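You operate a simulated robot arm through the tools that you are given. There is no shell and no other tool.

You run a simulated robot arm. Do the job below in one go: nothing can be reset, and whatever is moved stays where it is left.

JOB
Swap the wound roll on the winder for the empty core.
Fine: brake on first; stand the roll on the end of the ledge and zero the length display. Set down upright: small roll.

Only the result counts: the job must be done as asked and must still hold three seconds after the hand-in. Knocking over, shifting, dropping, spilling or breaking anything else fails it.

ROBOT AND FRAMES
A 6-joint arm with a three-finger gripper, fixed in place. Base frame: the origin is on the floor under the middle of its stand, x ahead of it, y to its left, z up. Lengths are in cm, angles in degrees, forces in N, time in s.
It reaches about 121.3 cm from its shoulder. Its first joint turns from -166.0 to 166.0 degrees. Payload 4.89 kg.
The tool frame sits at the grasp point between the pads (the TCP): z along the fingers, y along the line on which they close. The tips reach 3 cm beyond it. The gripper opens to 16.4 cm; its body begins 12.5 cm behind the TCP.
Orientation is that of the tool frame in the base frame, as [roll, pitch, yaw] about the fixed x, y, z axes, in that order (R = Rz(yaw) Ry(pitch) Rx(roll)). With the fingers straight down and closing along the base's y, the tool's x points along the base's -x, its y along +y and its z along -z.

CONTROLS
- The arm moves only by the tool arm_command. Its argument "motion" is one flat list of numbers, 7 for each row, row after row: the turn, a rotation vector about the tool's x, y, z in degrees, then the shift along the tool's x, y, z in cm, then the gripper command, from -1 (shut) to 1 (fully open), values between in proportion. In form: [wx, wy, wz, dx, dy, dz, grip, wx, wy, wz, dx, dy, dz, grip, ...]. A call has 1 to 20 rows; each row shifts and turns the commanded pose from where the row before left it, along the tool's axes as they then stand. Rows are played at 5 a second. More than 5 cm and 8.6 degrees between two rows, or a gripper value outside its range, and nothing of the call is played. Where a pose cannot be reached the arm comes as near as it can. A force on the tool above 40 N (or 10 N above the force at the start of the call, whichever is more), or a blocked arm, ends the call early, and 0.2 s more pass. The fingers move at their own pace (about 10.8 cm/s each) and stop on an object; they squeeze with about 44 N. The grip force told is the motor's: it shows also when the fingers shut on nothing. Time passes only in rows, and 0.2 s behind the last, so rows that do not move let the fingers close. It gives the time, the measured TCP pose, the force on the tool (base axes), the opening and the grip force at its end, in the units of the frame above (readings bear some noise), with the torque about the TCP (base axes, N m) and any sound that the robot's microphone picked up.
- Cameras (640 x 400 px; columns grow to the right, rows downward): "scene" is fixed at [40.22, -49.9, 146.64]; the picture's right is [0.68, -0.73, 0.00], its down [-0.61, -0.56, -0.56] and it looks along [0.41, 0.38, -0.83] (base axes); focal length 265 px, centre (320, 200). "wrist" rides on the gripper at [7.6, -0.2, -15.2] in the tool frame; the picture's right is [0.02, 1.00, 0.00], its down [-0.88, 0.02, -0.47] and it looks along [-0.47, 0.01, 0.88] (tool axes); focal length 247 px, centre (320, 200). There is no depth. A picture from a camera that has moved, and an enlarged one, comes with that camera's place and axes in the base frame and with its lens.
- snapshot(camera): a new picture of that camera. It takes no simulated time.
- move_column(by): moves the trunk up (or, below 0, down) by that many cm; the arm rides with it, the base frame stays. It gives what a move gives, with no picture.
- inspect(camera, box): a new picture of the part [left, top, right, bottom] of that camera's present view, enlarged. It takes no simulated time.
- sign_off(): hands the job in; it is judged then, once.

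Places have to be worked out from the pictures, the camera data and where the tool is seen. Open the gripper and draw the arm clear of the work before you hand the job in, unless the task says otherwise.

The tools are called after ">>>" as a command line: name --argument value ..., lists and objects as JSON in quotes. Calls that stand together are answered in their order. arm_command: Moves the arm, as the interface text tells. Its arguments: {"type":"object","properties":{"motion":{"type":"array"}},"required":["motion"]} The other tools are called the same way: move_column (by) moves the trunk up or down; snapshot (camera) takes a picture; inspect (camera, box) takes an enlarged picture of a part of a camera's view; sign_off () hands the job in.

At the start:

```text
time: 0.0
eef_pos: [57.27, -26.23, 121.91]
tcp_rot: [-179.9, 0.0, -179.9]
force: [1.4, -0.2, -0.4]
moment: [-0.02, 0.02, 0.0]
width: 16.41
grasp_force: 0.2
trunk travel left (down, up): [-17.5, 21.5]
```

scene: 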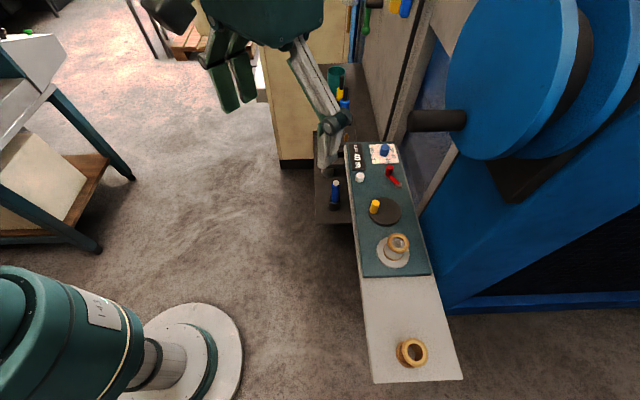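
wrist: 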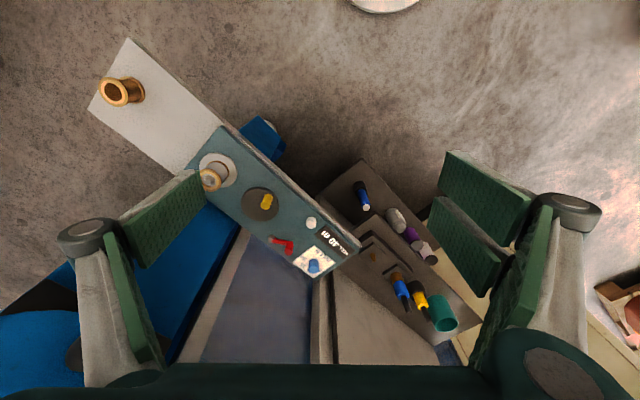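

I'll begin by taking enlarged pictures of the winder panel and ledge to identify the controls, the roll and the empty core.

>>> inspect --camera "scene" --box '[320, 130, 480, 230]'

>>> inspect --camera "scene" --box '[340, 220, 480, 390]'

>>> inspect --camera "wrist" --box '[80, 30, 380, 290]'

>>> inspect --camera "wrist" --box '[180, 130, 380, 290]'

```text
4.00 times, centred on (400, 180) of scene
camera zoom: at [40.22, -49.9, 146.64], right [0.68, -0.73, 0.0], down [-0.61, -0.56, -0.56], along [0.41, 0.38, -0.83], focal length 1059 px, centre (0, 280)
```

zoom: 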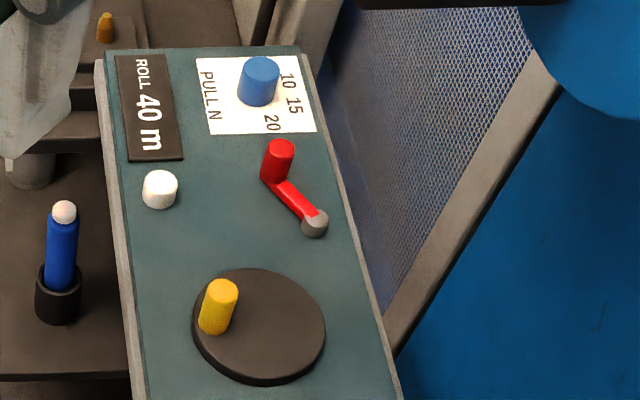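

```text
2.35 times, centred on (410, 305) of scene
camera zoom: at [40.22, -49.9, 146.64], right [0.68, -0.73, 0.0], down [-0.61, -0.56, -0.56], along [0.41, 0.38, -0.83], focal length 623 px, centre (108, -47)
```

zoom: 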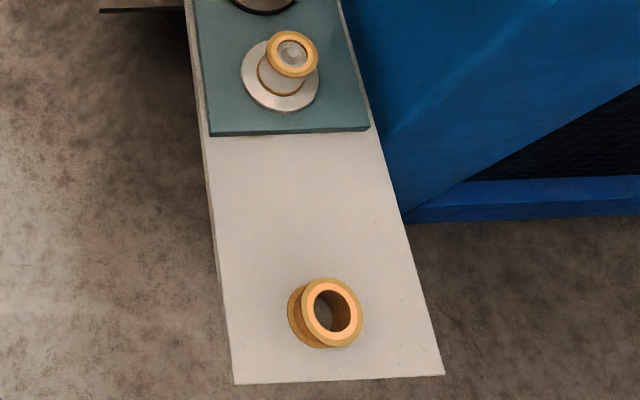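

```text
1.54 times, centred on (230, 160) of wrist
camera zoom: at [49.68, -26.58, 137.17], right [-0.02, 1.0, 0.0], down [0.88, 0.02, 0.47], along [0.47, 0.01, -0.88], focal length 380 px, centre (458, 262)
```

zoom: 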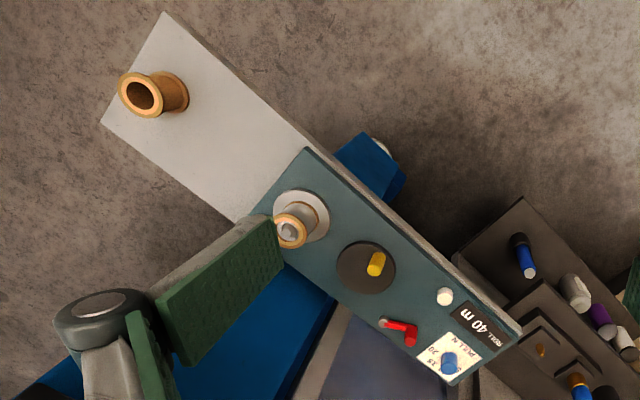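

```text
2.50 times, centred on (280, 210) of wrist
camera zoom: at [49.68, -26.58, 137.17], right [-0.02, 1.0, 0.0], down [0.88, 0.02, 0.47], along [0.47, 0.01, -0.88], focal length 617 px, centre (420, 175)
```

zoom: 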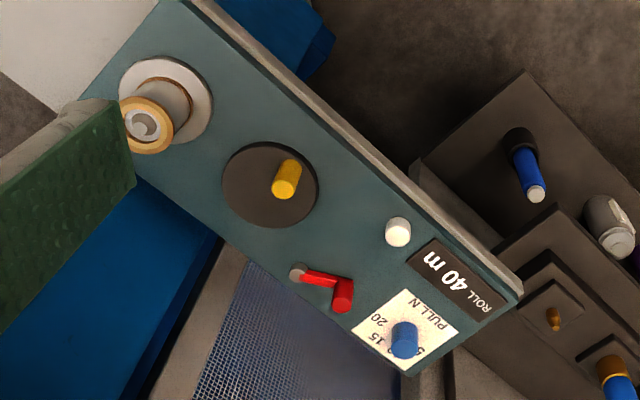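

The winder is a flat panel about 92 cm high. I judge the spindle and roll to be near (67.5,-46), the crank disc near (75,-39), the brake lever near (84,-35), the white button near (79,-28), and the empty core near (54,-59) on the ledge. I'll move a little closer over the panel for a better look.

>>> arm_command --motion '[0, 0, 0, -3, -1, 1.5, 1, 0, 0, 0, -3, -1, 1.5, 1, 0, 0, 0, -3, -1, 1.5, 1, 0, 0, 0, -3, -1, 1.5, 1, 0, 0, 0, 0, 0, 0, 1]'

>>> snapshot --camera "wrist"

>>> snapshot --camera "scene"

```text
time: 1.2
eef_pos: [69.49, -30.41, 115.91]
tcp_rot: [180.0, -0.1, 179.9]
force: [0.9, 0.2, -0.1]
moment: [0.07, 0.09, -0.03]
width: 16.39
grasp_force: 0.1
trunk travel left (down, up): [-17.5, 21.5]
```

```text
taken
camera wrist: at [61.78, -30.6, 131.12], right [-0.02, 1.0, 0.0], down [0.88, 0.02, 0.47], along [0.47, 0.01, -0.88], focal length 247 px, centre (320, 200)
```

wrist: 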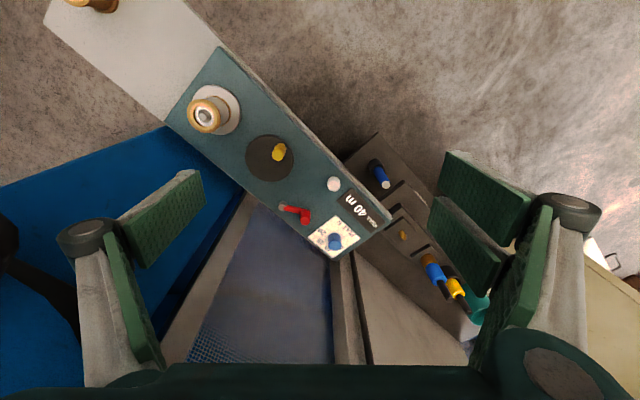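

```text
taken
```

scene: 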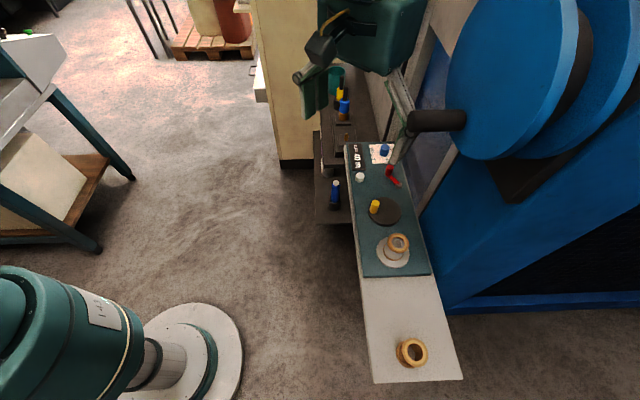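

The long black shaft of the machine behind could be close to the gripper, so I'll zoom in on that region in both views before going further.

>>> inspect --camera "scene" --box '[280, 0, 480, 200]'

>>> inspect --camera "wrist" --box '[0, 150, 240, 400]'

>>> inspect --camera "wrist" --box '[160, 70, 400, 270]'

```text
2.00 times, centred on (380, 100) of scene
camera zoom: at [40.22, -49.9, 146.64], right [0.68, -0.73, 0.0], down [-0.61, -0.56, -0.56], along [0.41, 0.38, -0.83], focal length 529 px, centre (200, 400)
```

zoom: 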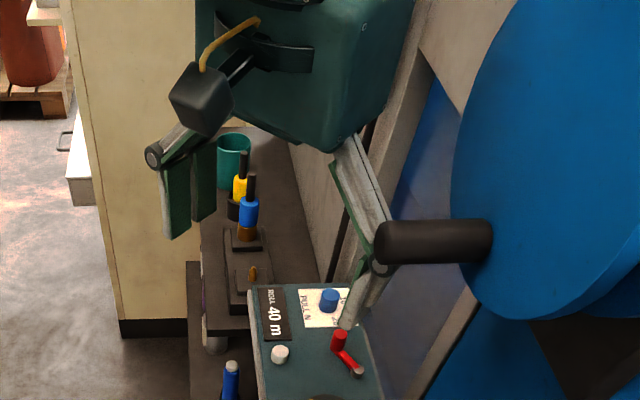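

```text
1.60 times, centred on (120, 275) of wrist
camera zoom: at [61.78, -30.6, 131.12], right [-0.02, 1.0, 0.0], down [0.88, 0.02, 0.47], along [0.47, 0.01, -0.88], focal length 395 px, centre (640, 80)
```

zoom: 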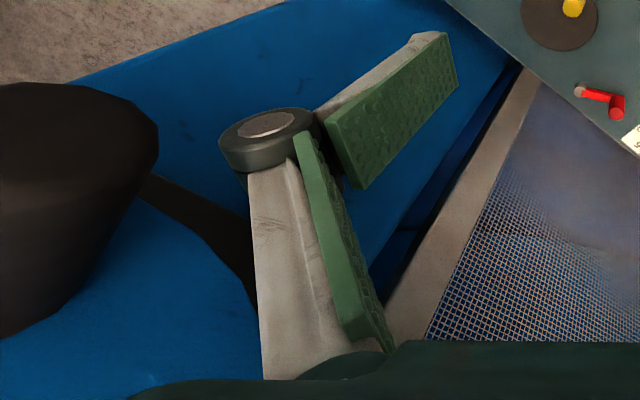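

```text
2.00 times, centred on (280, 170) of wrist
camera zoom: at [61.78, -30.6, 131.12], right [-0.02, 1.0, 0.0], down [0.88, 0.02, 0.47], along [0.47, 0.01, -0.88], focal length 494 px, centre (400, 260)
```

zoom: 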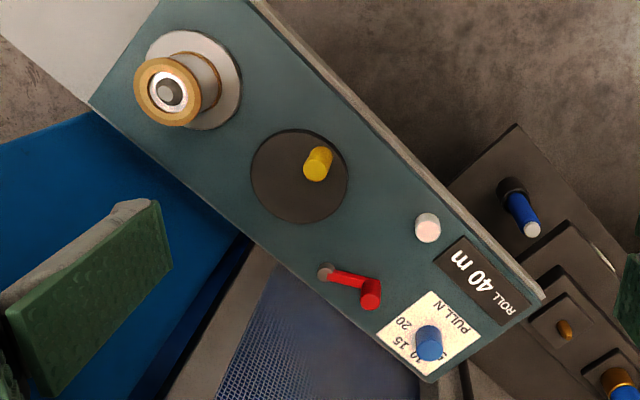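

The black shaft end appears to hang around (67,-40,125), with the blue wheel beyond it, so there may be an overhead obstacle near the roll. I'll back off and turn the wrist camera 45° towards it to triangulate.

>>> arm_command --motion '[0, 0, 0, 3.9, 1.08, -2, 1, 0, 0, 0, 3.9, 1.08, -2, 1, 0, 0, 0, 3.9, 1.08, -2, 1, 0, 0, 0, 3.9, 1.08, -2, 1, 0, 0, 0, 3.9, 1.08, -2, 1, 0, 0, 7.5, 0, 0, 0, 1, 0, 0, 7.5, 0, 0, 0, 1, 0, 0, 7.5, 0, 0, 0, 1, 0, 0, 7.5, 0, 0, 0, 1, 0, 0, 7.5, 0, 0, 0, 1, 0, 0, 7.5, 0, 0, 0, 1, 0, 0, 0, 0, 0, 0, 1]'

>>> snapshot --camera "wrist"

>>> snapshot --camera "scene"

```text
time: 3.8
eef_pos: [49.78, -25.02, 125.72]
tcp_rot: [180.0, 0.1, 134.8]
force: [0.4, 0.0, 0.7]
moment: [0.01, -0.02, -0.02]
width: 16.4
grasp_force: 0.1
trunk travel left (down, up): [-17.5, 21.5]
```

```text
taken
camera wrist: at [44.31, -19.73, 141.15], right [0.69, 0.72, 0.0], down [0.64, -0.61, 0.47], along [0.34, -0.33, -0.88], focal length 247 px, centre (320, 200)
```

wrist: 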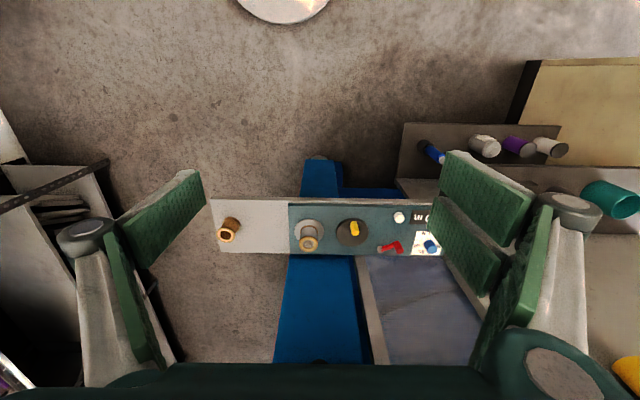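

```text
taken
```

scene: 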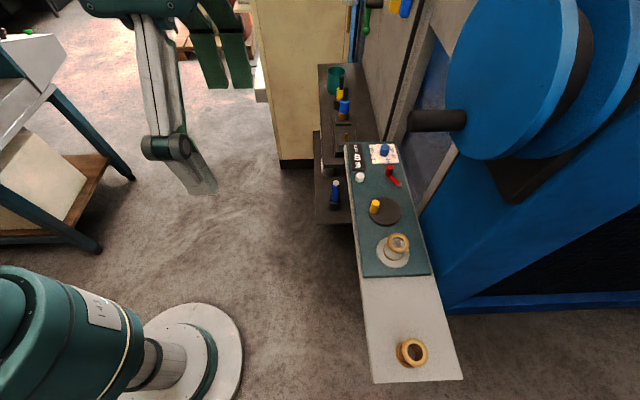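

The view now lines up with the ledge axis. The black handle end triangulates to about (66,-41,124), with a blue disc behind it, so the arm must stay on the robot side and be tilted when working at the roll. Next I move the camera close above the brake, button and display to read any markings.

>>> arm_command --motion '[0, 0, 0, -2.66, 2.19, 2.61, 1, 0, 0, 0, -2.66, 2.19, 2.61, 1, 0, 0, 0, -2.66, 2.19, 2.61, 1, 0, 0, 0, -2.66, 2.19, 2.61, 1, 0, 0, 0, -2.66, 2.19, 2.61, 1, 0, 0, 0, -2.66, 2.19, 2.61, 1, 0, 0, 0, -2.66, 2.19, 2.61, 1, 0, 0, 0, -2.66, 2.19, 2.61, 1, 0, 0, 0, 0, 0, 0, 1]'

>>> snapshot --camera "wrist"

>>> inspect --camera "wrist" --box '[220, 120, 460, 270]'

>>> snapshot --camera "scene"

```text
time: 5.8
eef_pos: [77.31, -27.53, 104.86]
tcp_rot: [-179.9, 0.0, 135.1]
force: [-0.2, 0.2, 0.4]
moment: [0.03, 0.11, 0.03]
width: 16.41
grasp_force: 0.1
trunk travel left (down, up): [-17.5, 21.5]
```

```text
taken
camera wrist: at [71.79, -22.33, 120.21], right [0.69, 0.72, 0.0], down [0.64, -0.61, 0.47], along [0.34, -0.33, -0.88], focal length 247 px, centre (320, 200)
```

wrist: 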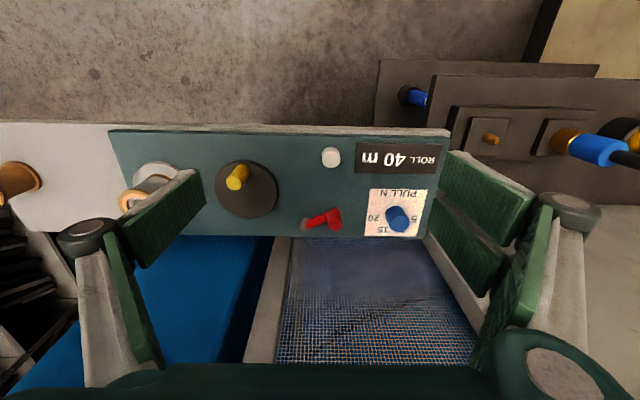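

```text
2.67 times, centred on (340, 195) of wrist
camera zoom: at [71.79, -22.33, 120.21], right [0.69, 0.72, 0.0], down [0.64, -0.61, 0.47], along [0.34, -0.33, -0.88], focal length 659 px, centre (267, 213)
```

zoom: 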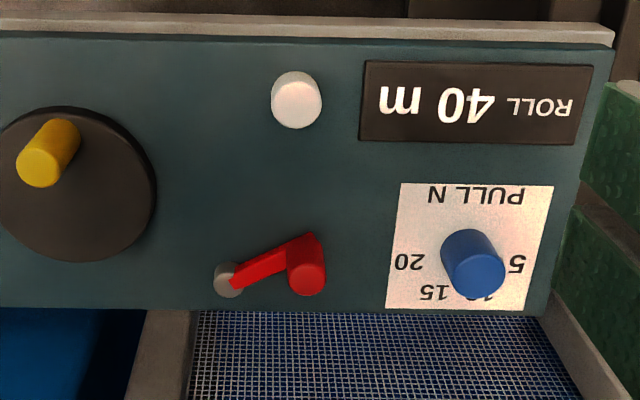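

```text
taken
```

scene: 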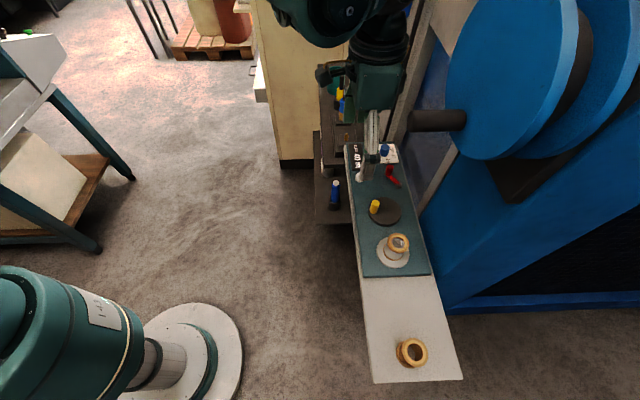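

No brake markings are visible so far. I'll zoom hard on the lever, crank and spindle from here for stops or fine markings.

>>> inspect --camera "wrist" --box '[285, 190, 365, 240]'

>>> inspect --camera "wrist" --box '[100, 140, 300, 250]'

>>> inspect --camera "scene" --box '[375, 155, 415, 195]'

>>> inspect --camera "scene" --box '[365, 190, 425, 275]'

>>> inspect --camera "scene" --box '[300, 30, 440, 200]'

```text
8.00 times, centred on (325, 215) of wrist
camera zoom: at [71.79, -22.33, 120.21], right [0.69, 0.72, 0.0], down [0.64, -0.61, 0.47], along [0.34, -0.33, -0.88], focal length 1976 px, centre (280, 80)
```

zoom: 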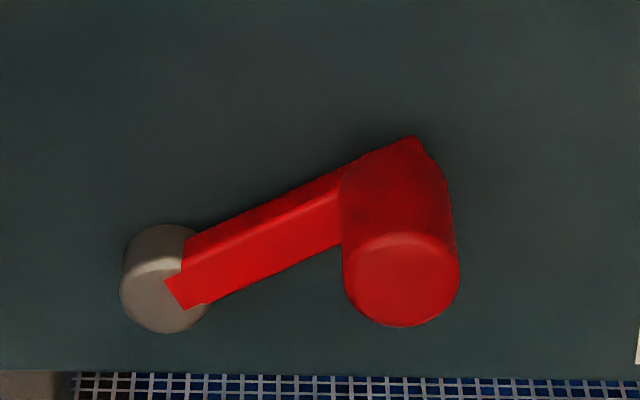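

```text
3.20 times, centred on (200, 195) of wrist
camera zoom: at [71.79, -22.33, 120.21], right [0.69, 0.72, 0.0], down [0.64, -0.61, 0.47], along [0.34, -0.33, -0.88], focal length 790 px, centre (704, 216)
```

zoom: 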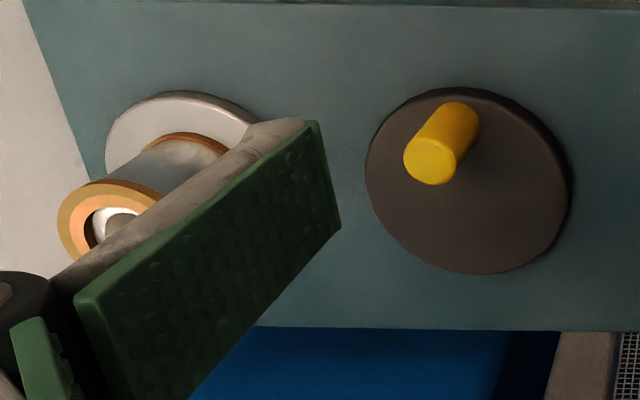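

```text
10.00 times, centred on (395, 175) of scene
camera zoom: at [40.22, -49.9, 146.64], right [0.68, -0.73, 0.0], down [-0.61, -0.56, -0.56], along [0.41, 0.38, -0.83], focal length 2646 px, centre (-430, 450)
```

zoom: 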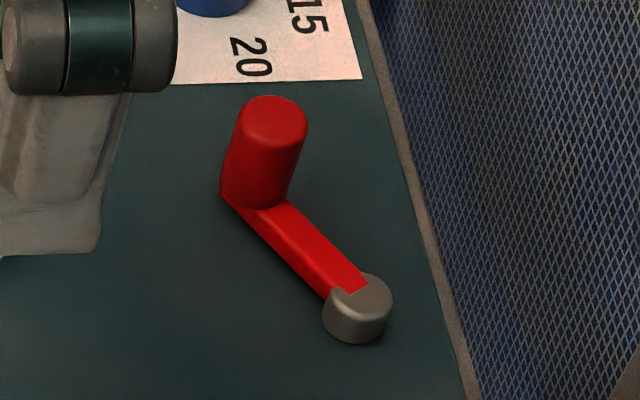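

```text
4.71 times, centred on (395, 232) of scene
camera zoom: at [40.22, -49.9, 146.64], right [0.68, -0.73, 0.0], down [-0.61, -0.56, -0.56], along [0.41, 0.38, -0.83], focal length 1245 px, centre (-33, 47)
```

zoom: 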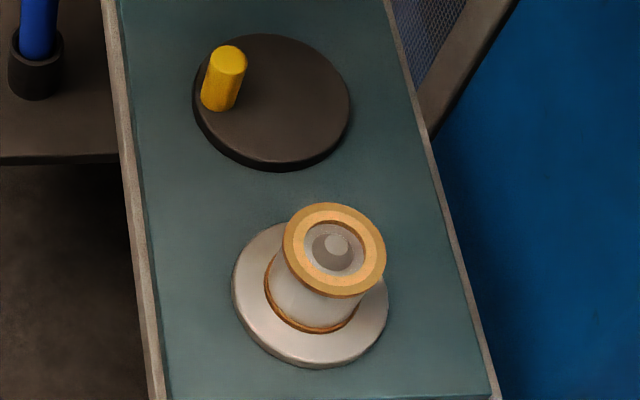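

```text
2.35 times, centred on (370, 115) of scene
camera zoom: at [40.22, -49.9, 146.64], right [0.68, -0.73, 0.0], down [-0.61, -0.56, -0.56], along [0.41, 0.38, -0.83], focal length 623 px, centre (202, 400)
```

zoom: 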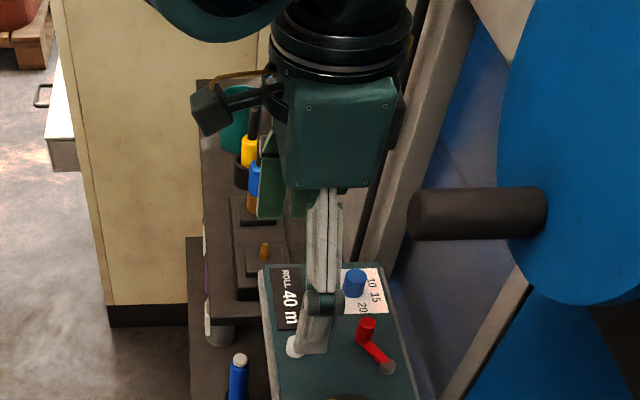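

Lever geometry: pivot near (84.0,-36.7), red knob near (85.2,-32.6) with its top at z≈95.5, arm about 30° off the panel axis, and no ON/OFF marking. I'll close the fingers here in free air to see the shape of the closed tips before using them to nudge the lever.

>>> arm_command --motion '[0, 0, 0, 0, 0, 0, -1, 0, 0, 0, 0, 0, 0, -1, 0, 0, 0, 0, 0, 0, -1, 0, 0, 0, 0, 0, 0, -1, 0, 0, 0, 0, 0, 0, -1]'

>>> snapshot --camera "wrist"

>>> inspect --camera "scene" --box '[320, 90, 420, 200]'

```text
time: 7.0
eef_pos: [77.37, -27.52, 105.05]
tcp_rot: [179.9, 0.0, 135.0]
force: [0.1, 0.1, -0.3]
moment: [0.01, 0.01, -0.01]
width: 0.0
grasp_force: 43.4
trunk travel left (down, up): [-17.5, 21.5]
```

```text
taken
camera wrist: at [71.71, -22.31, 120.27], right [0.69, 0.72, 0.0], down [0.64, -0.61, 0.47], along [0.34, -0.33, -0.88], focal length 247 px, centre (320, 200)
```

wrist: 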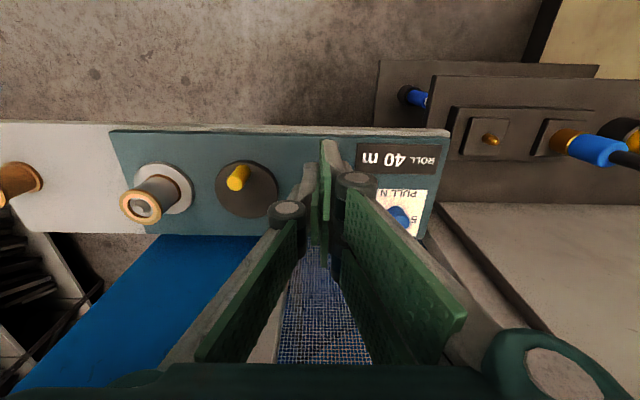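

```text
3.64 times, centred on (370, 145) of scene
camera zoom: at [40.22, -49.9, 146.64], right [0.68, -0.73, 0.0], down [-0.61, -0.56, -0.56], along [0.41, 0.38, -0.83], focal length 962 px, centre (138, 400)
```

zoom: 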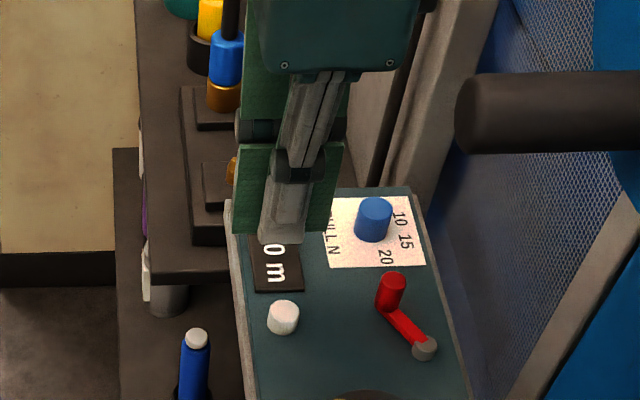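

The closed tips form a compact block about 6 cm wide in tool x, and the mesh wall sits at roughly 2 cm behind the panel's rear edge. I'll lower the closed fingers on the robot side of the red knob, with tips just above button height, to try a very gentle push and learn which way the lever can travel.

>>> arm_command --motion '[0, 0, 0, -2.3, 0.62, 0, -1, 0, 0, 0, -2.3, 0.63, 0, -1, 0, 0, 0, 0, 0, 2.8, -1, 0, 0, 0, 0, 0, 2.8, -1, 0, 0, 0, 0, 0, 1.8, -1, 0, 0, 0, 0, 0, 0, -1]'

>>> snapshot --camera "wrist"

>>> inspect --camera "scene" --box '[340, 110, 420, 210]'

```text
time: 8.4
eef_pos: [81.45, -30.04, 97.55]
tcp_rot: [180.0, 0.1, 134.9]
force: [-0.5, -1.0, -0.7]
moment: [0.0, -0.01, 0.0]
width: 0.0
grasp_force: 43.9
trunk travel left (down, up): [-17.5, 21.5]
```

```text
taken
camera wrist: at [75.87, -24.8, 112.84], right [0.69, 0.72, 0.0], down [0.64, -0.61, 0.47], along [0.34, -0.33, -0.88], focal length 247 px, centre (320, 200)
```

wrist: 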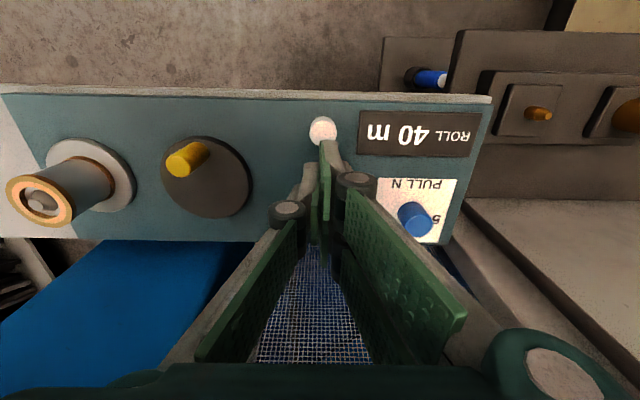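

```text
4.00 times, centred on (380, 160) of scene
camera zoom: at [40.22, -49.9, 146.64], right [0.68, -0.73, 0.0], down [-0.61, -0.56, -0.56], along [0.41, 0.38, -0.83], focal length 1059 px, centre (80, 360)
```

zoom: 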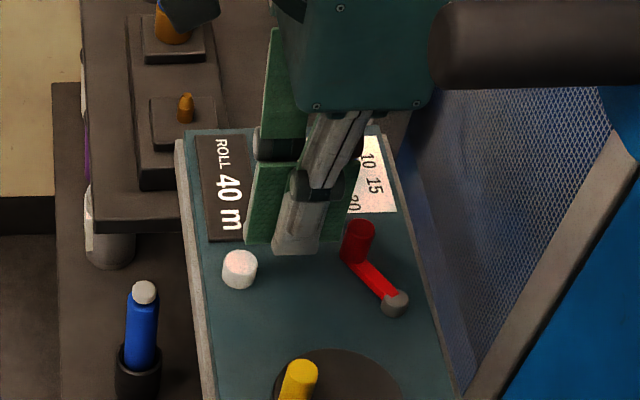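

The tips hang just on the robot side of the knob at z≈94.5. I go down 0.7 cm and creep towards the knob in small steps, watching the force.

>>> arm_command --motion '[0, 0, 0, 0, 0, 0.7, -1, 0, 0, 0, -0.3, 0, 0, -1, 0, 0, 0, -0.3, 0, 0, -1, 0, 0, 0, -0.3, 0, 0, -1, 0, 0, 0, 0, 0, 0, -1]'

>>> inspect --camera "scene" --box '[340, 110, 420, 210]'

```text
time: 9.6
eef_pos: [81.97, -30.49, 96.78]
tcp_rot: [-179.9, 0.1, 135.0]
force: [-13.7, 12.5, -6.3]
moment: [0.35, 0.42, 0.15]
width: 0.02
grasp_force: 44.2
trunk travel left (down, up): [-17.5, 21.5]
```

```text
4.00 times, centred on (380, 160) of scene
camera zoom: at [40.22, -49.9, 146.64], right [0.68, -0.73, 0.0], down [-0.61, -0.56, -0.56], along [0.41, 0.38, -0.83], focal length 1059 px, centre (80, 360)
```

zoom: 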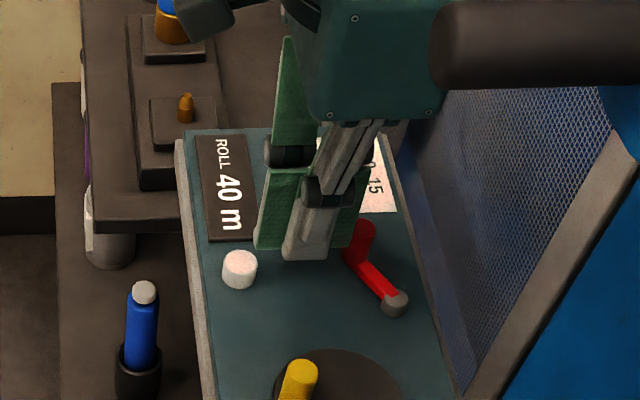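

The knob resists with about 18 N and has not moved, so that direction is probably its stop. I back off, lift, tilt the tool 20° towards the robot, and go round to the other side of the knob (between it and the blue dial) to try the opposite direction.

>>> arm_command --motion '[0, 0, 0, 0.9, 0, 0, -1, 0, 0, 0, 0, 0, -3, -1, 0, 0, 0, 0, 0, -3, -1, 0, -6.67, 0, 0, 0, 0, -1, 0, -6.67, 0, 0, 0, 0, -1, 0, -6.67, 0, 0, 0, 0, -1, 0, 0, 0, -1.63, 1.73, 0.59, -1, 0, 0, 0, -1.63, 1.73, 0.59, -1, 0, 0, 0, 0.685, 0, 1.88, -1, 0, 0, 0, 0.685, 0, 1.88, -1, 0, 0, 0, 0, 0, 0, -1]'

>>> snapshot --camera "wrist"

>>> inspect --camera "scene" --box '[340, 110, 420, 210]'

```text
time: 12.0
eef_pos: [86.39, -30.03, 98.81]
tcp_rot: [-180.0, 20.0, 135.0]
force: [0.0, -0.6, 0.5]
moment: [0.02, 0.06, -0.01]
width: 0.0
grasp_force: 43.4
trunk travel left (down, up): [-17.5, 21.5]
```

```text
taken
camera wrist: at [77.41, -21.4, 110.61], right [0.69, 0.72, -0.01], down [0.48, -0.46, 0.75], along [0.53, -0.52, -0.67], focal length 247 px, centre (320, 200)
```

wrist: 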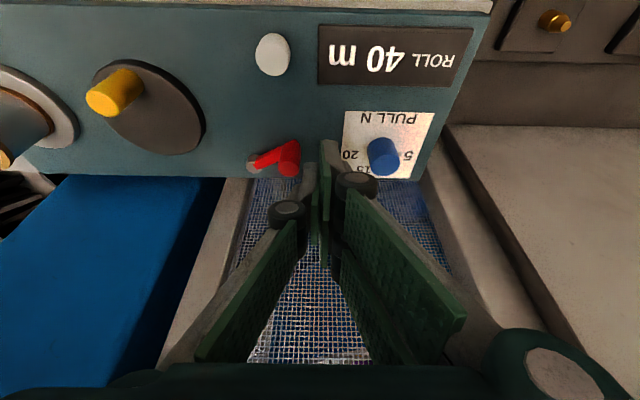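

```text
4.00 times, centred on (380, 160) of scene
camera zoom: at [40.22, -49.9, 146.64], right [0.68, -0.73, 0.0], down [-0.61, -0.56, -0.56], along [0.41, 0.38, -0.83], focal length 1059 px, centre (80, 360)
```

zoom: 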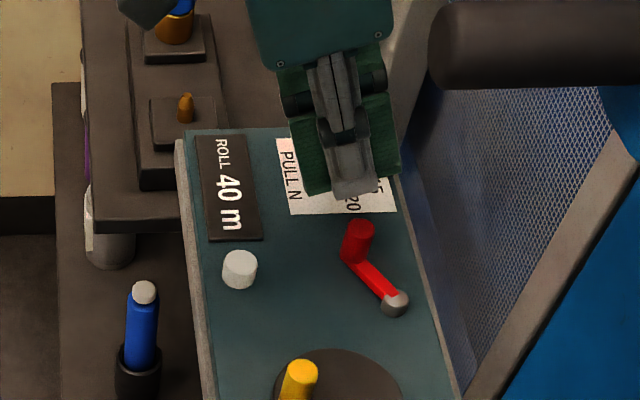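

The fingers sit between the red knob and the blue dial with clearance. I lower 1.7 cm and creep along -p towards the knob in small steps.

>>> arm_command --motion '[0, 0, 0, 0.29, 0, 0.8, -1, 0, 0, 0, 0.29, 0, 0.8, -1, 0, 0, 0, 0, -0.3, 0, -1, 0, 0, 0, 0, -0.3, 0, -1, 0, 0, 0, 0, -0.3, 0, -1, 0, 0, 0, 0, 0, 0, -1]'

>>> snapshot --camera "wrist"

>>> inspect --camera "scene" --box '[340, 110, 420, 210]'

```text
time: 13.4
eef_pos: [85.64, -30.43, 97.17]
tcp_rot: [180.0, 20.0, 135.0]
force: [6.5, 22.9, -0.7]
moment: [0.49, -0.12, 0.02]
width: 0.01
grasp_force: 44.2
trunk travel left (down, up): [-17.5, 21.5]
```

```text
taken
camera wrist: at [76.78, -21.86, 108.94], right [0.69, 0.72, -0.01], down [0.48, -0.46, 0.75], along [0.54, -0.52, -0.67], focal length 247 px, centre (320, 200)
```

wrist: 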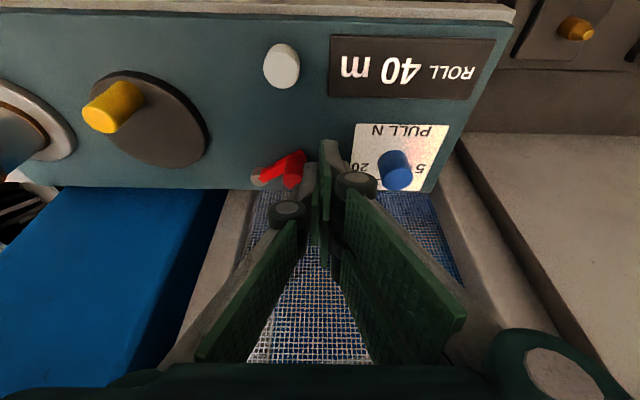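

```text
4.00 times, centred on (380, 160) of scene
camera zoom: at [40.22, -49.9, 146.64], right [0.68, -0.73, 0.0], down [-0.61, -0.56, -0.56], along [0.41, 0.38, -0.83], focal length 1059 px, centre (80, 360)
```

zoom: 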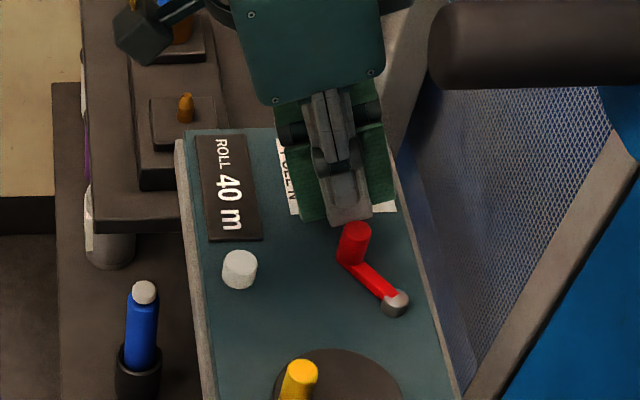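

The reaction is along the lever itself (radial), so that push was not a fair test. I'll back off, lift, half-open the fingers and straddle the knob so it can be gripped and moved tangentially either way.

>>> arm_command --motion '[0, 0, 0, 0, 0.6, 0, -1, 0, 0, 0, -0.6, 0, -1.645, -1, 0, 0, 0, -0.6, 0, -1.645, -1, 0, 0, 0, 0, -1.2, 0, -0.45, 0, 0, 0, -0.14, -1.18, 0.05, -0.45, 0, 0, 0, 0, 0, 0, -0.45, 0, 0, 0, 0, 0, 0, -0.45]'

>>> snapshot --camera "wrist"

>>> inspect --camera "scene" --box '[340, 110, 420, 210]'

```text
time: 15.0
eef_pos: [84.44, -31.97, 100.65]
tcp_rot: [180.0, 20.0, 135.0]
force: [-0.5, 0.2, -0.2]
moment: [0.03, -0.03, 0.01]
width: 4.53
grasp_force: 0.1
trunk travel left (down, up): [-17.5, 21.5]
```

```text
taken
camera wrist: at [75.56, -23.35, 112.45], right [0.69, 0.72, -0.01], down [0.48, -0.46, 0.75], along [0.53, -0.52, -0.67], focal length 247 px, centre (320, 200)
```

wrist: 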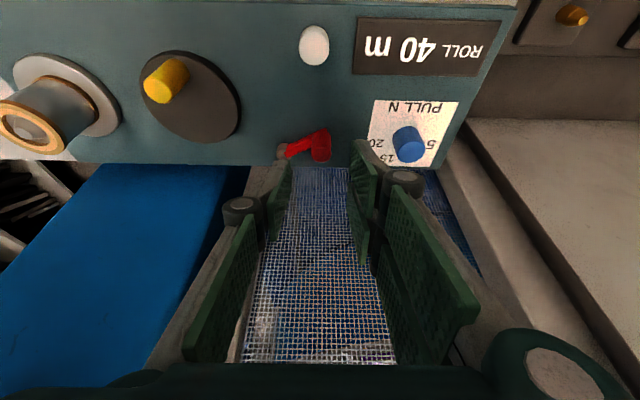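

```text
4.00 times, centred on (380, 160) of scene
camera zoom: at [40.22, -49.9, 146.64], right [0.68, -0.73, 0.0], down [-0.61, -0.56, -0.56], along [0.41, 0.38, -0.83], focal length 1059 px, centre (80, 360)
```

zoom: 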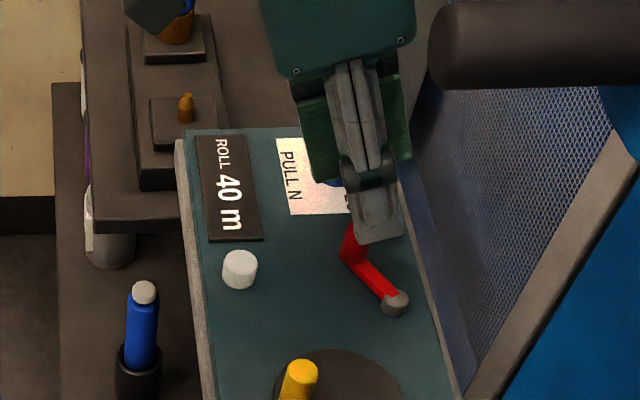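

The knob is centred between the half-open fingertips. I lower 4 cm straight down around it, still open.

>>> arm_command --motion '[0, 0, 0, 0.45, 0, 1.28, -0.45, 0, 0, 0, 0.45, 0, 1.28, -0.45, 0, 0, 0, 0.4, 0, 1.25, -0.45, 0, 0, 0, 0, 0, 0, -0.45]'

>>> snapshot --camera "wrist"

>>> inspect --camera "scene" --box '[340, 110, 420, 210]'

```text
time: 16.0
eef_pos: [84.56, -31.99, 96.6]
tcp_rot: [-180.0, 20.0, 135.0]
force: [-0.2, -0.5, -0.1]
moment: [0.02, -0.02, 0.0]
width: 4.5
grasp_force: 0.1
trunk travel left (down, up): [-17.5, 21.5]
```

```text
taken
camera wrist: at [75.66, -23.45, 108.37], right [0.69, 0.72, -0.01], down [0.48, -0.46, 0.75], along [0.53, -0.52, -0.67], focal length 247 px, centre (320, 200)
```

wrist: 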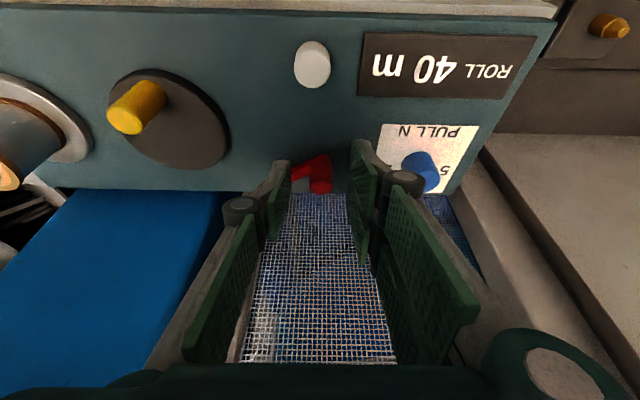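

```text
4.00 times, centred on (380, 160) of scene
camera zoom: at [40.22, -49.9, 146.64], right [0.68, -0.73, 0.0], down [-0.61, -0.56, -0.56], along [0.41, 0.38, -0.83], focal length 1059 px, centre (80, 360)
```

zoom: 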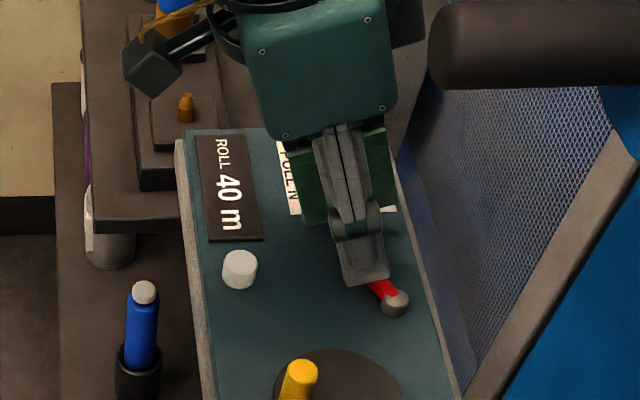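

The knob sits between the pads with no contact yet. I close on it.

>>> arm_command --motion '[0, 0, 0, 0, 0, 0, -1, 0, 0, 0, 0, 0, 0, -1, 0, 0, 0, 0, 0, 0, -1]'

>>> inspect --camera "wrist" --box '[240, 100, 420, 260]'

>>> inspect --camera "scene" --box '[360, 140, 420, 200]'

```text
time: 16.8
eef_pos: [84.6, -32.08, 96.6]
tcp_rot: [179.9, 20.0, 135.0]
force: [1.1, 5.1, -4.1]
moment: [-0.07, 0.1, 0.04]
width: 1.67
grasp_force: 45.5
trunk travel left (down, up): [-17.5, 21.5]
```

```text
2.50 times, centred on (330, 180) of wrist
camera zoom: at [75.67, -23.41, 108.37], right [0.69, 0.72, -0.01], down [0.48, -0.46, 0.75], along [0.53, -0.52, -0.67], focal length 617 px, centre (295, 250)
```

zoom: 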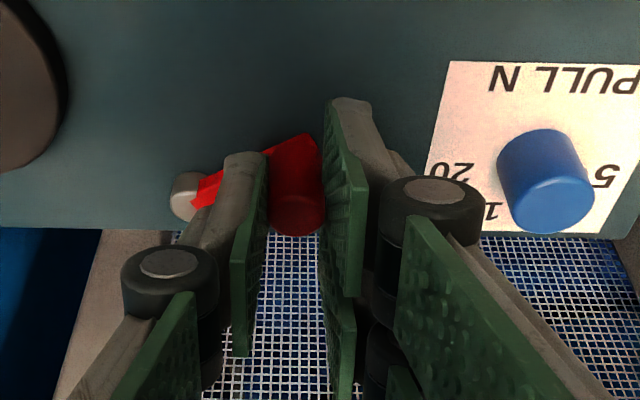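

```text
6.67 times, centred on (390, 170) of scene
camera zoom: at [40.22, -49.9, 146.64], right [0.68, -0.73, 0.0], down [-0.61, -0.56, -0.56], along [0.41, 0.38, -0.83], focal length 1764 px, centre (-147, 400)
```

zoom: 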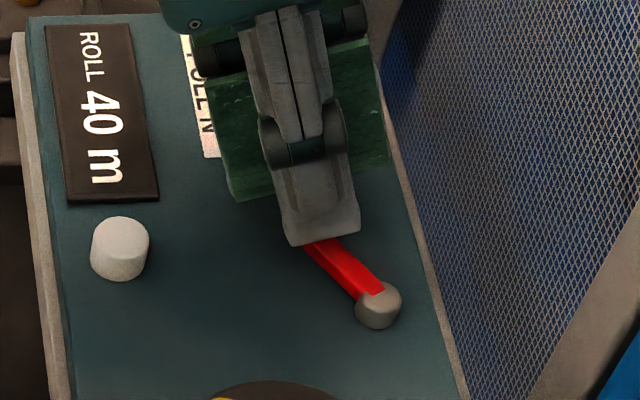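

The knob (1.7 cm) is held. I now lead it along its arc towards the robot side in three 5° steps to see whether it moves freely.

>>> arm_command --motion '[0, 0, 0, 0.294, -0.197, -0.107, -1, 0, 0, 0, 0.278, -0.223, -0.101, -1, 0, 0, 0, 0.2585, -0.249, -0.094, -1, 0, 0, 0, 0, 0, 0, -1]'

>>> inspect --camera "wrist" --box '[240, 100, 420, 260]'

>>> inspect --camera "scene" --box '[360, 140, 420, 200]'

```text
time: 17.8
eef_pos: [83.55, -31.77, 96.72]
tcp_rot: [-180.0, 19.9, 135.0]
force: [9.1, 20.6, -6.2]
moment: [0.38, -0.13, 0.58]
width: 1.67
grasp_force: 45.4
trunk travel left (down, up): [-17.5, 21.5]
```

```text
2.50 times, centred on (330, 180) of wrist
camera zoom: at [74.61, -23.16, 108.38], right [0.69, 0.72, -0.01], down [0.48, -0.46, 0.75], along [0.53, -0.52, -0.67], focal length 617 px, centre (295, 250)
```

zoom: 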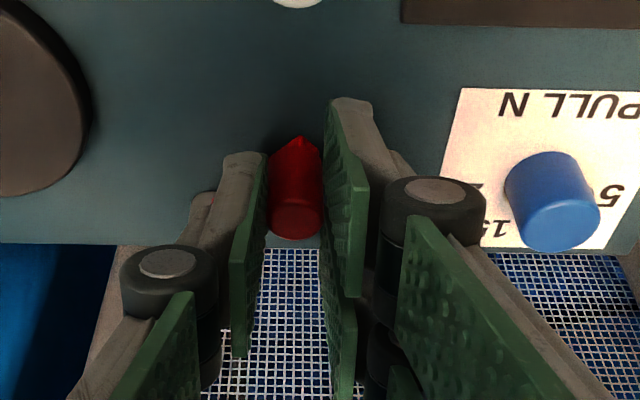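

```text
6.67 times, centred on (390, 170) of scene
camera zoom: at [40.22, -49.9, 146.64], right [0.68, -0.73, 0.0], down [-0.61, -0.56, -0.56], along [0.41, 0.38, -0.83], focal length 1764 px, centre (-147, 400)
```

zoom: 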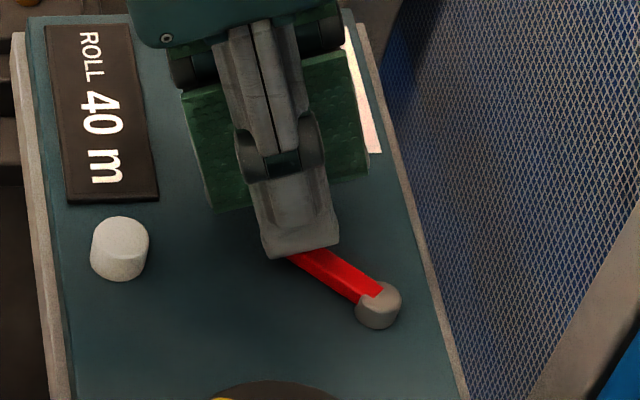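

The lever does follow towards the robot side (the arm has clearly rotated), so the other end was its stop. The reaction is mostly radial, so I continue along a slightly larger arc.

>>> arm_command --motion '[0, 0, 0, 0.301, -0.1, -0.109, -1, 0, 0, 0, 0.258, -0.28, -0.094, -1, 0, 0, 0, 0.235, -0.302, -0.0855, -1, 0, 0, 0, 0.209, -0.323, -0.076, -1, 0, 0, 0, 0, 0, 0, -1]'

>>> inspect --camera "wrist" --box '[240, 100, 420, 260]'

>>> inspect --camera "scene" --box '[360, 140, 420, 200]'

```text
time: 19.0
eef_pos: [81.98, -32.11, 96.56]
tcp_rot: [180.0, 20.0, 135.0]
force: [10.0, -24.0, -4.1]
moment: [-1.05, -0.36, -0.01]
width: 1.65
grasp_force: 44.7
trunk travel left (down, up): [-17.5, 21.5]
```

```text
2.50 times, centred on (330, 180) of wrist
camera zoom: at [73.16, -23.42, 108.39], right [0.69, 0.72, -0.01], down [0.48, -0.46, 0.75], along [0.53, -0.52, -0.67], focal length 617 px, centre (295, 250)
```

zoom: 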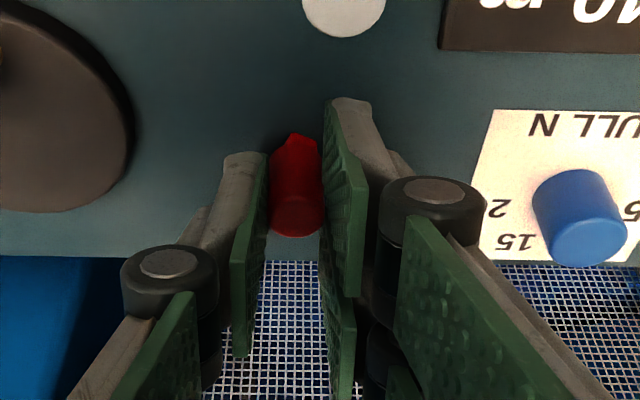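

```text
6.67 times, centred on (390, 170) of scene
camera zoom: at [40.22, -49.9, 146.64], right [0.68, -0.73, 0.0], down [-0.61, -0.56, -0.56], along [0.41, 0.38, -0.83], focal length 1764 px, centre (-147, 400)
```

zoom: 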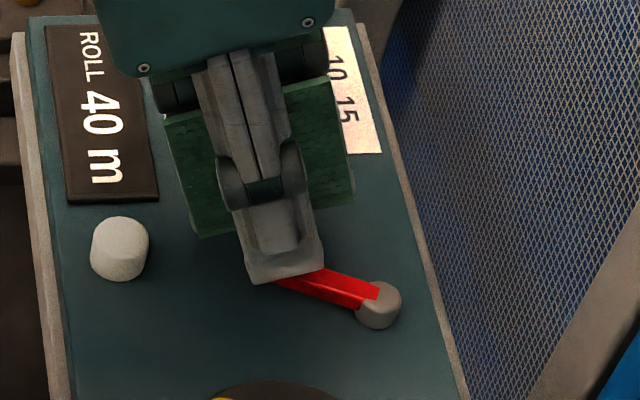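

The lever is now around 60–65° and the reaction is again mostly radial (inward), so it isn't at its stop. I correct the radius and continue along the arc.

>>> arm_command --motion '[0, 0, 0, -0.067, -0.3, 0.0245, -1, 0, 0, 0, -0.067, -0.3, 0.0245, -1, 0, 0, 0, 0.104, -0.354, -0.038, -1, 0, 0, 0, 0, 0, 0, -1]'

>>> inspect --camera "wrist" --box '[240, 100, 420, 260]'

>>> inspect --camera "scene" --box '[360, 140, 420, 200]'

```text
time: 20.0
eef_pos: [81.23, -32.38, 96.63]
tcp_rot: [180.0, 19.9, 135.0]
force: [-5.5, 23.1, -13.7]
moment: [0.59, 0.39, 0.41]
width: 1.65
grasp_force: 44.9
trunk travel left (down, up): [-17.5, 21.5]
```

```text
2.50 times, centred on (330, 180) of wrist
camera zoom: at [72.44, -23.79, 108.43], right [0.69, 0.72, -0.01], down [0.49, -0.46, 0.74], along [0.53, -0.52, -0.67], focal length 617 px, centre (295, 250)
```

zoom: 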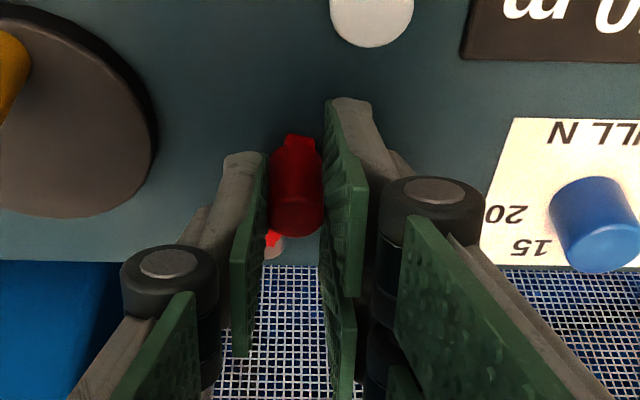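

```text
6.67 times, centred on (390, 170) of scene
camera zoom: at [40.22, -49.9, 146.64], right [0.68, -0.73, 0.0], down [-0.61, -0.56, -0.56], along [0.41, 0.38, -0.83], focal length 1764 px, centre (-147, 400)
```

zoom: 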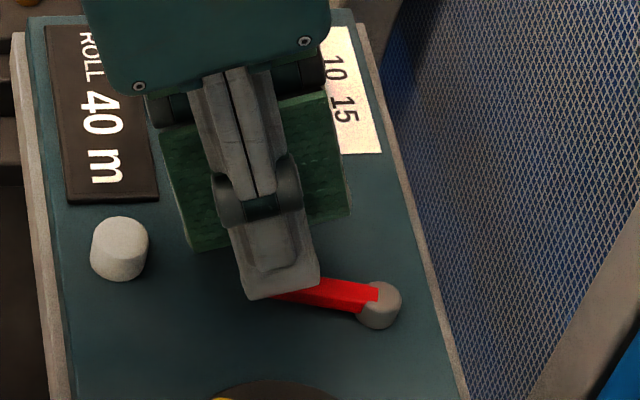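

About 75° now, with only ~7 N of tangential resistance. I continue with a slightly larger radius.

>>> arm_command --motion '[0, 0, 0, 0.168, -0.345, -0.061, -1, 0, 0, 0, 0.046, -0.376, -0.017, -1, 0, 0, 0, 0, 0, 0, -1]'

>>> inspect --camera "wrist" --box '[240, 100, 420, 260]'

>>> inspect --camera "scene" --box '[360, 140, 420, 200]'

```text
time: 20.8
eef_pos: [80.59, -33.11, 96.64]
tcp_rot: [-180.0, 20.0, 134.9]
force: [-8.2, -2.5, -8.4]
moment: [-0.32, 0.48, -0.38]
width: 1.67
grasp_force: 45.2
trunk travel left (down, up): [-17.5, 21.5]
```

```text
2.50 times, centred on (330, 180) of wrist
camera zoom: at [71.79, -24.43, 108.44], right [0.69, 0.72, -0.01], down [0.48, -0.46, 0.75], along [0.53, -0.52, -0.67], focal length 617 px, centre (295, 250)
```

zoom: 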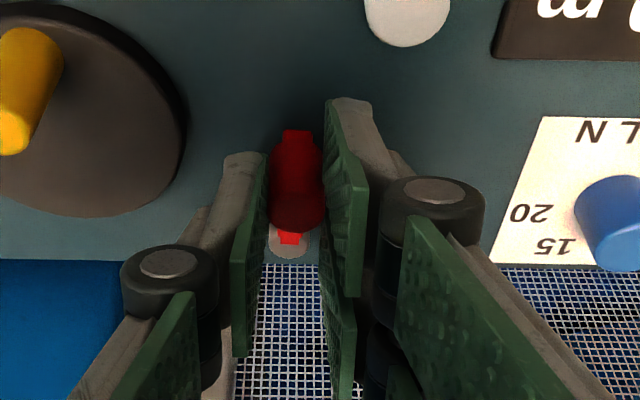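

```text
6.67 times, centred on (390, 170) of scene
camera zoom: at [40.22, -49.9, 146.64], right [0.68, -0.73, 0.0], down [-0.61, -0.56, -0.56], along [0.41, 0.38, -0.83], focal length 1764 px, centre (-147, 400)
```

zoom: 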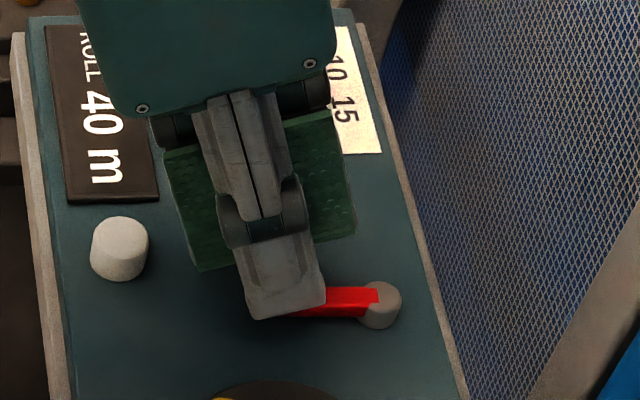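

The lever is near 87°, and the reaction now helps in the -p direction, like an over-centre lever. I continue along the arc past 90°.

>>> arm_command --motion '[0, 0, 0, -0.059, -0.53, 0.0215, -1, 0, 0, 0, -0.047, -0.37, 0.017, -1, 0, 0, 0, -0.056, -0.36, 0.0205, -1, 0, 0, 0, 0, 0, 0, -1]'

>>> inspect --camera "wrist" --box '[240, 100, 420, 260]'

>>> inspect --camera "scene" --box '[360, 140, 420, 200]'

```text
time: 21.5
eef_pos: [80.53, -33.26, 96.74]
tcp_rot: [179.7, 20.0, 135.1]
force: [10.1, 12.0, -2.2]
moment: [0.22, -0.01, 0.09]
width: 1.68
grasp_force: 45.1
trunk travel left (down, up): [-17.5, 21.5]
stopped in row 3: the force on the tool passed its limit at 45 N (the readings are from after the stop); the commanded pose is now the measured one
```

```text
2.50 times, centred on (330, 180) of wrist
camera zoom: at [71.53, -24.72, 108.45], right [0.69, 0.72, 0.0], down [0.48, -0.46, 0.75], along [0.54, -0.52, -0.67], focal length 617 px, centre (295, 250)
```

zoom: 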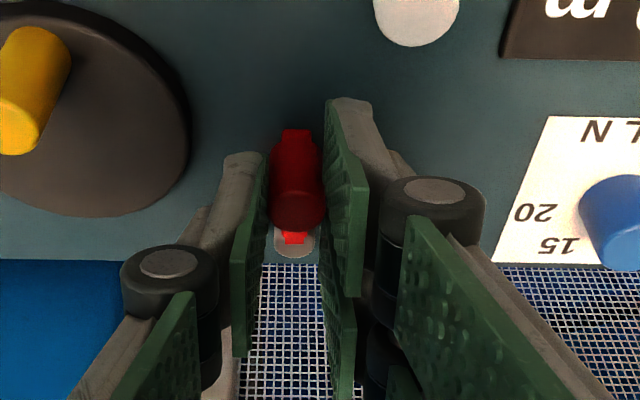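

```text
6.67 times, centred on (390, 170) of scene
camera zoom: at [40.22, -49.9, 146.64], right [0.68, -0.73, 0.0], down [-0.61, -0.56, -0.56], along [0.41, 0.38, -0.83], focal length 1764 px, centre (-147, 400)
```

zoom: 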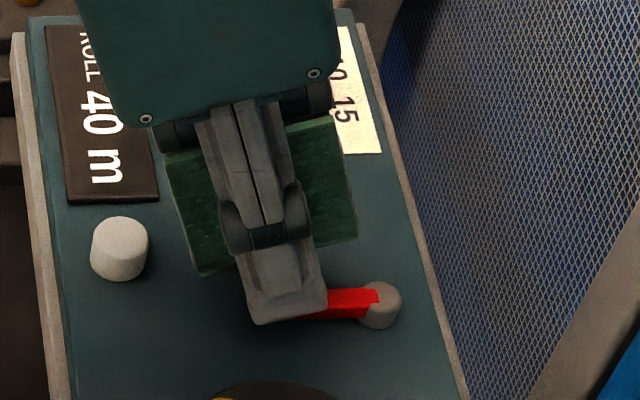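

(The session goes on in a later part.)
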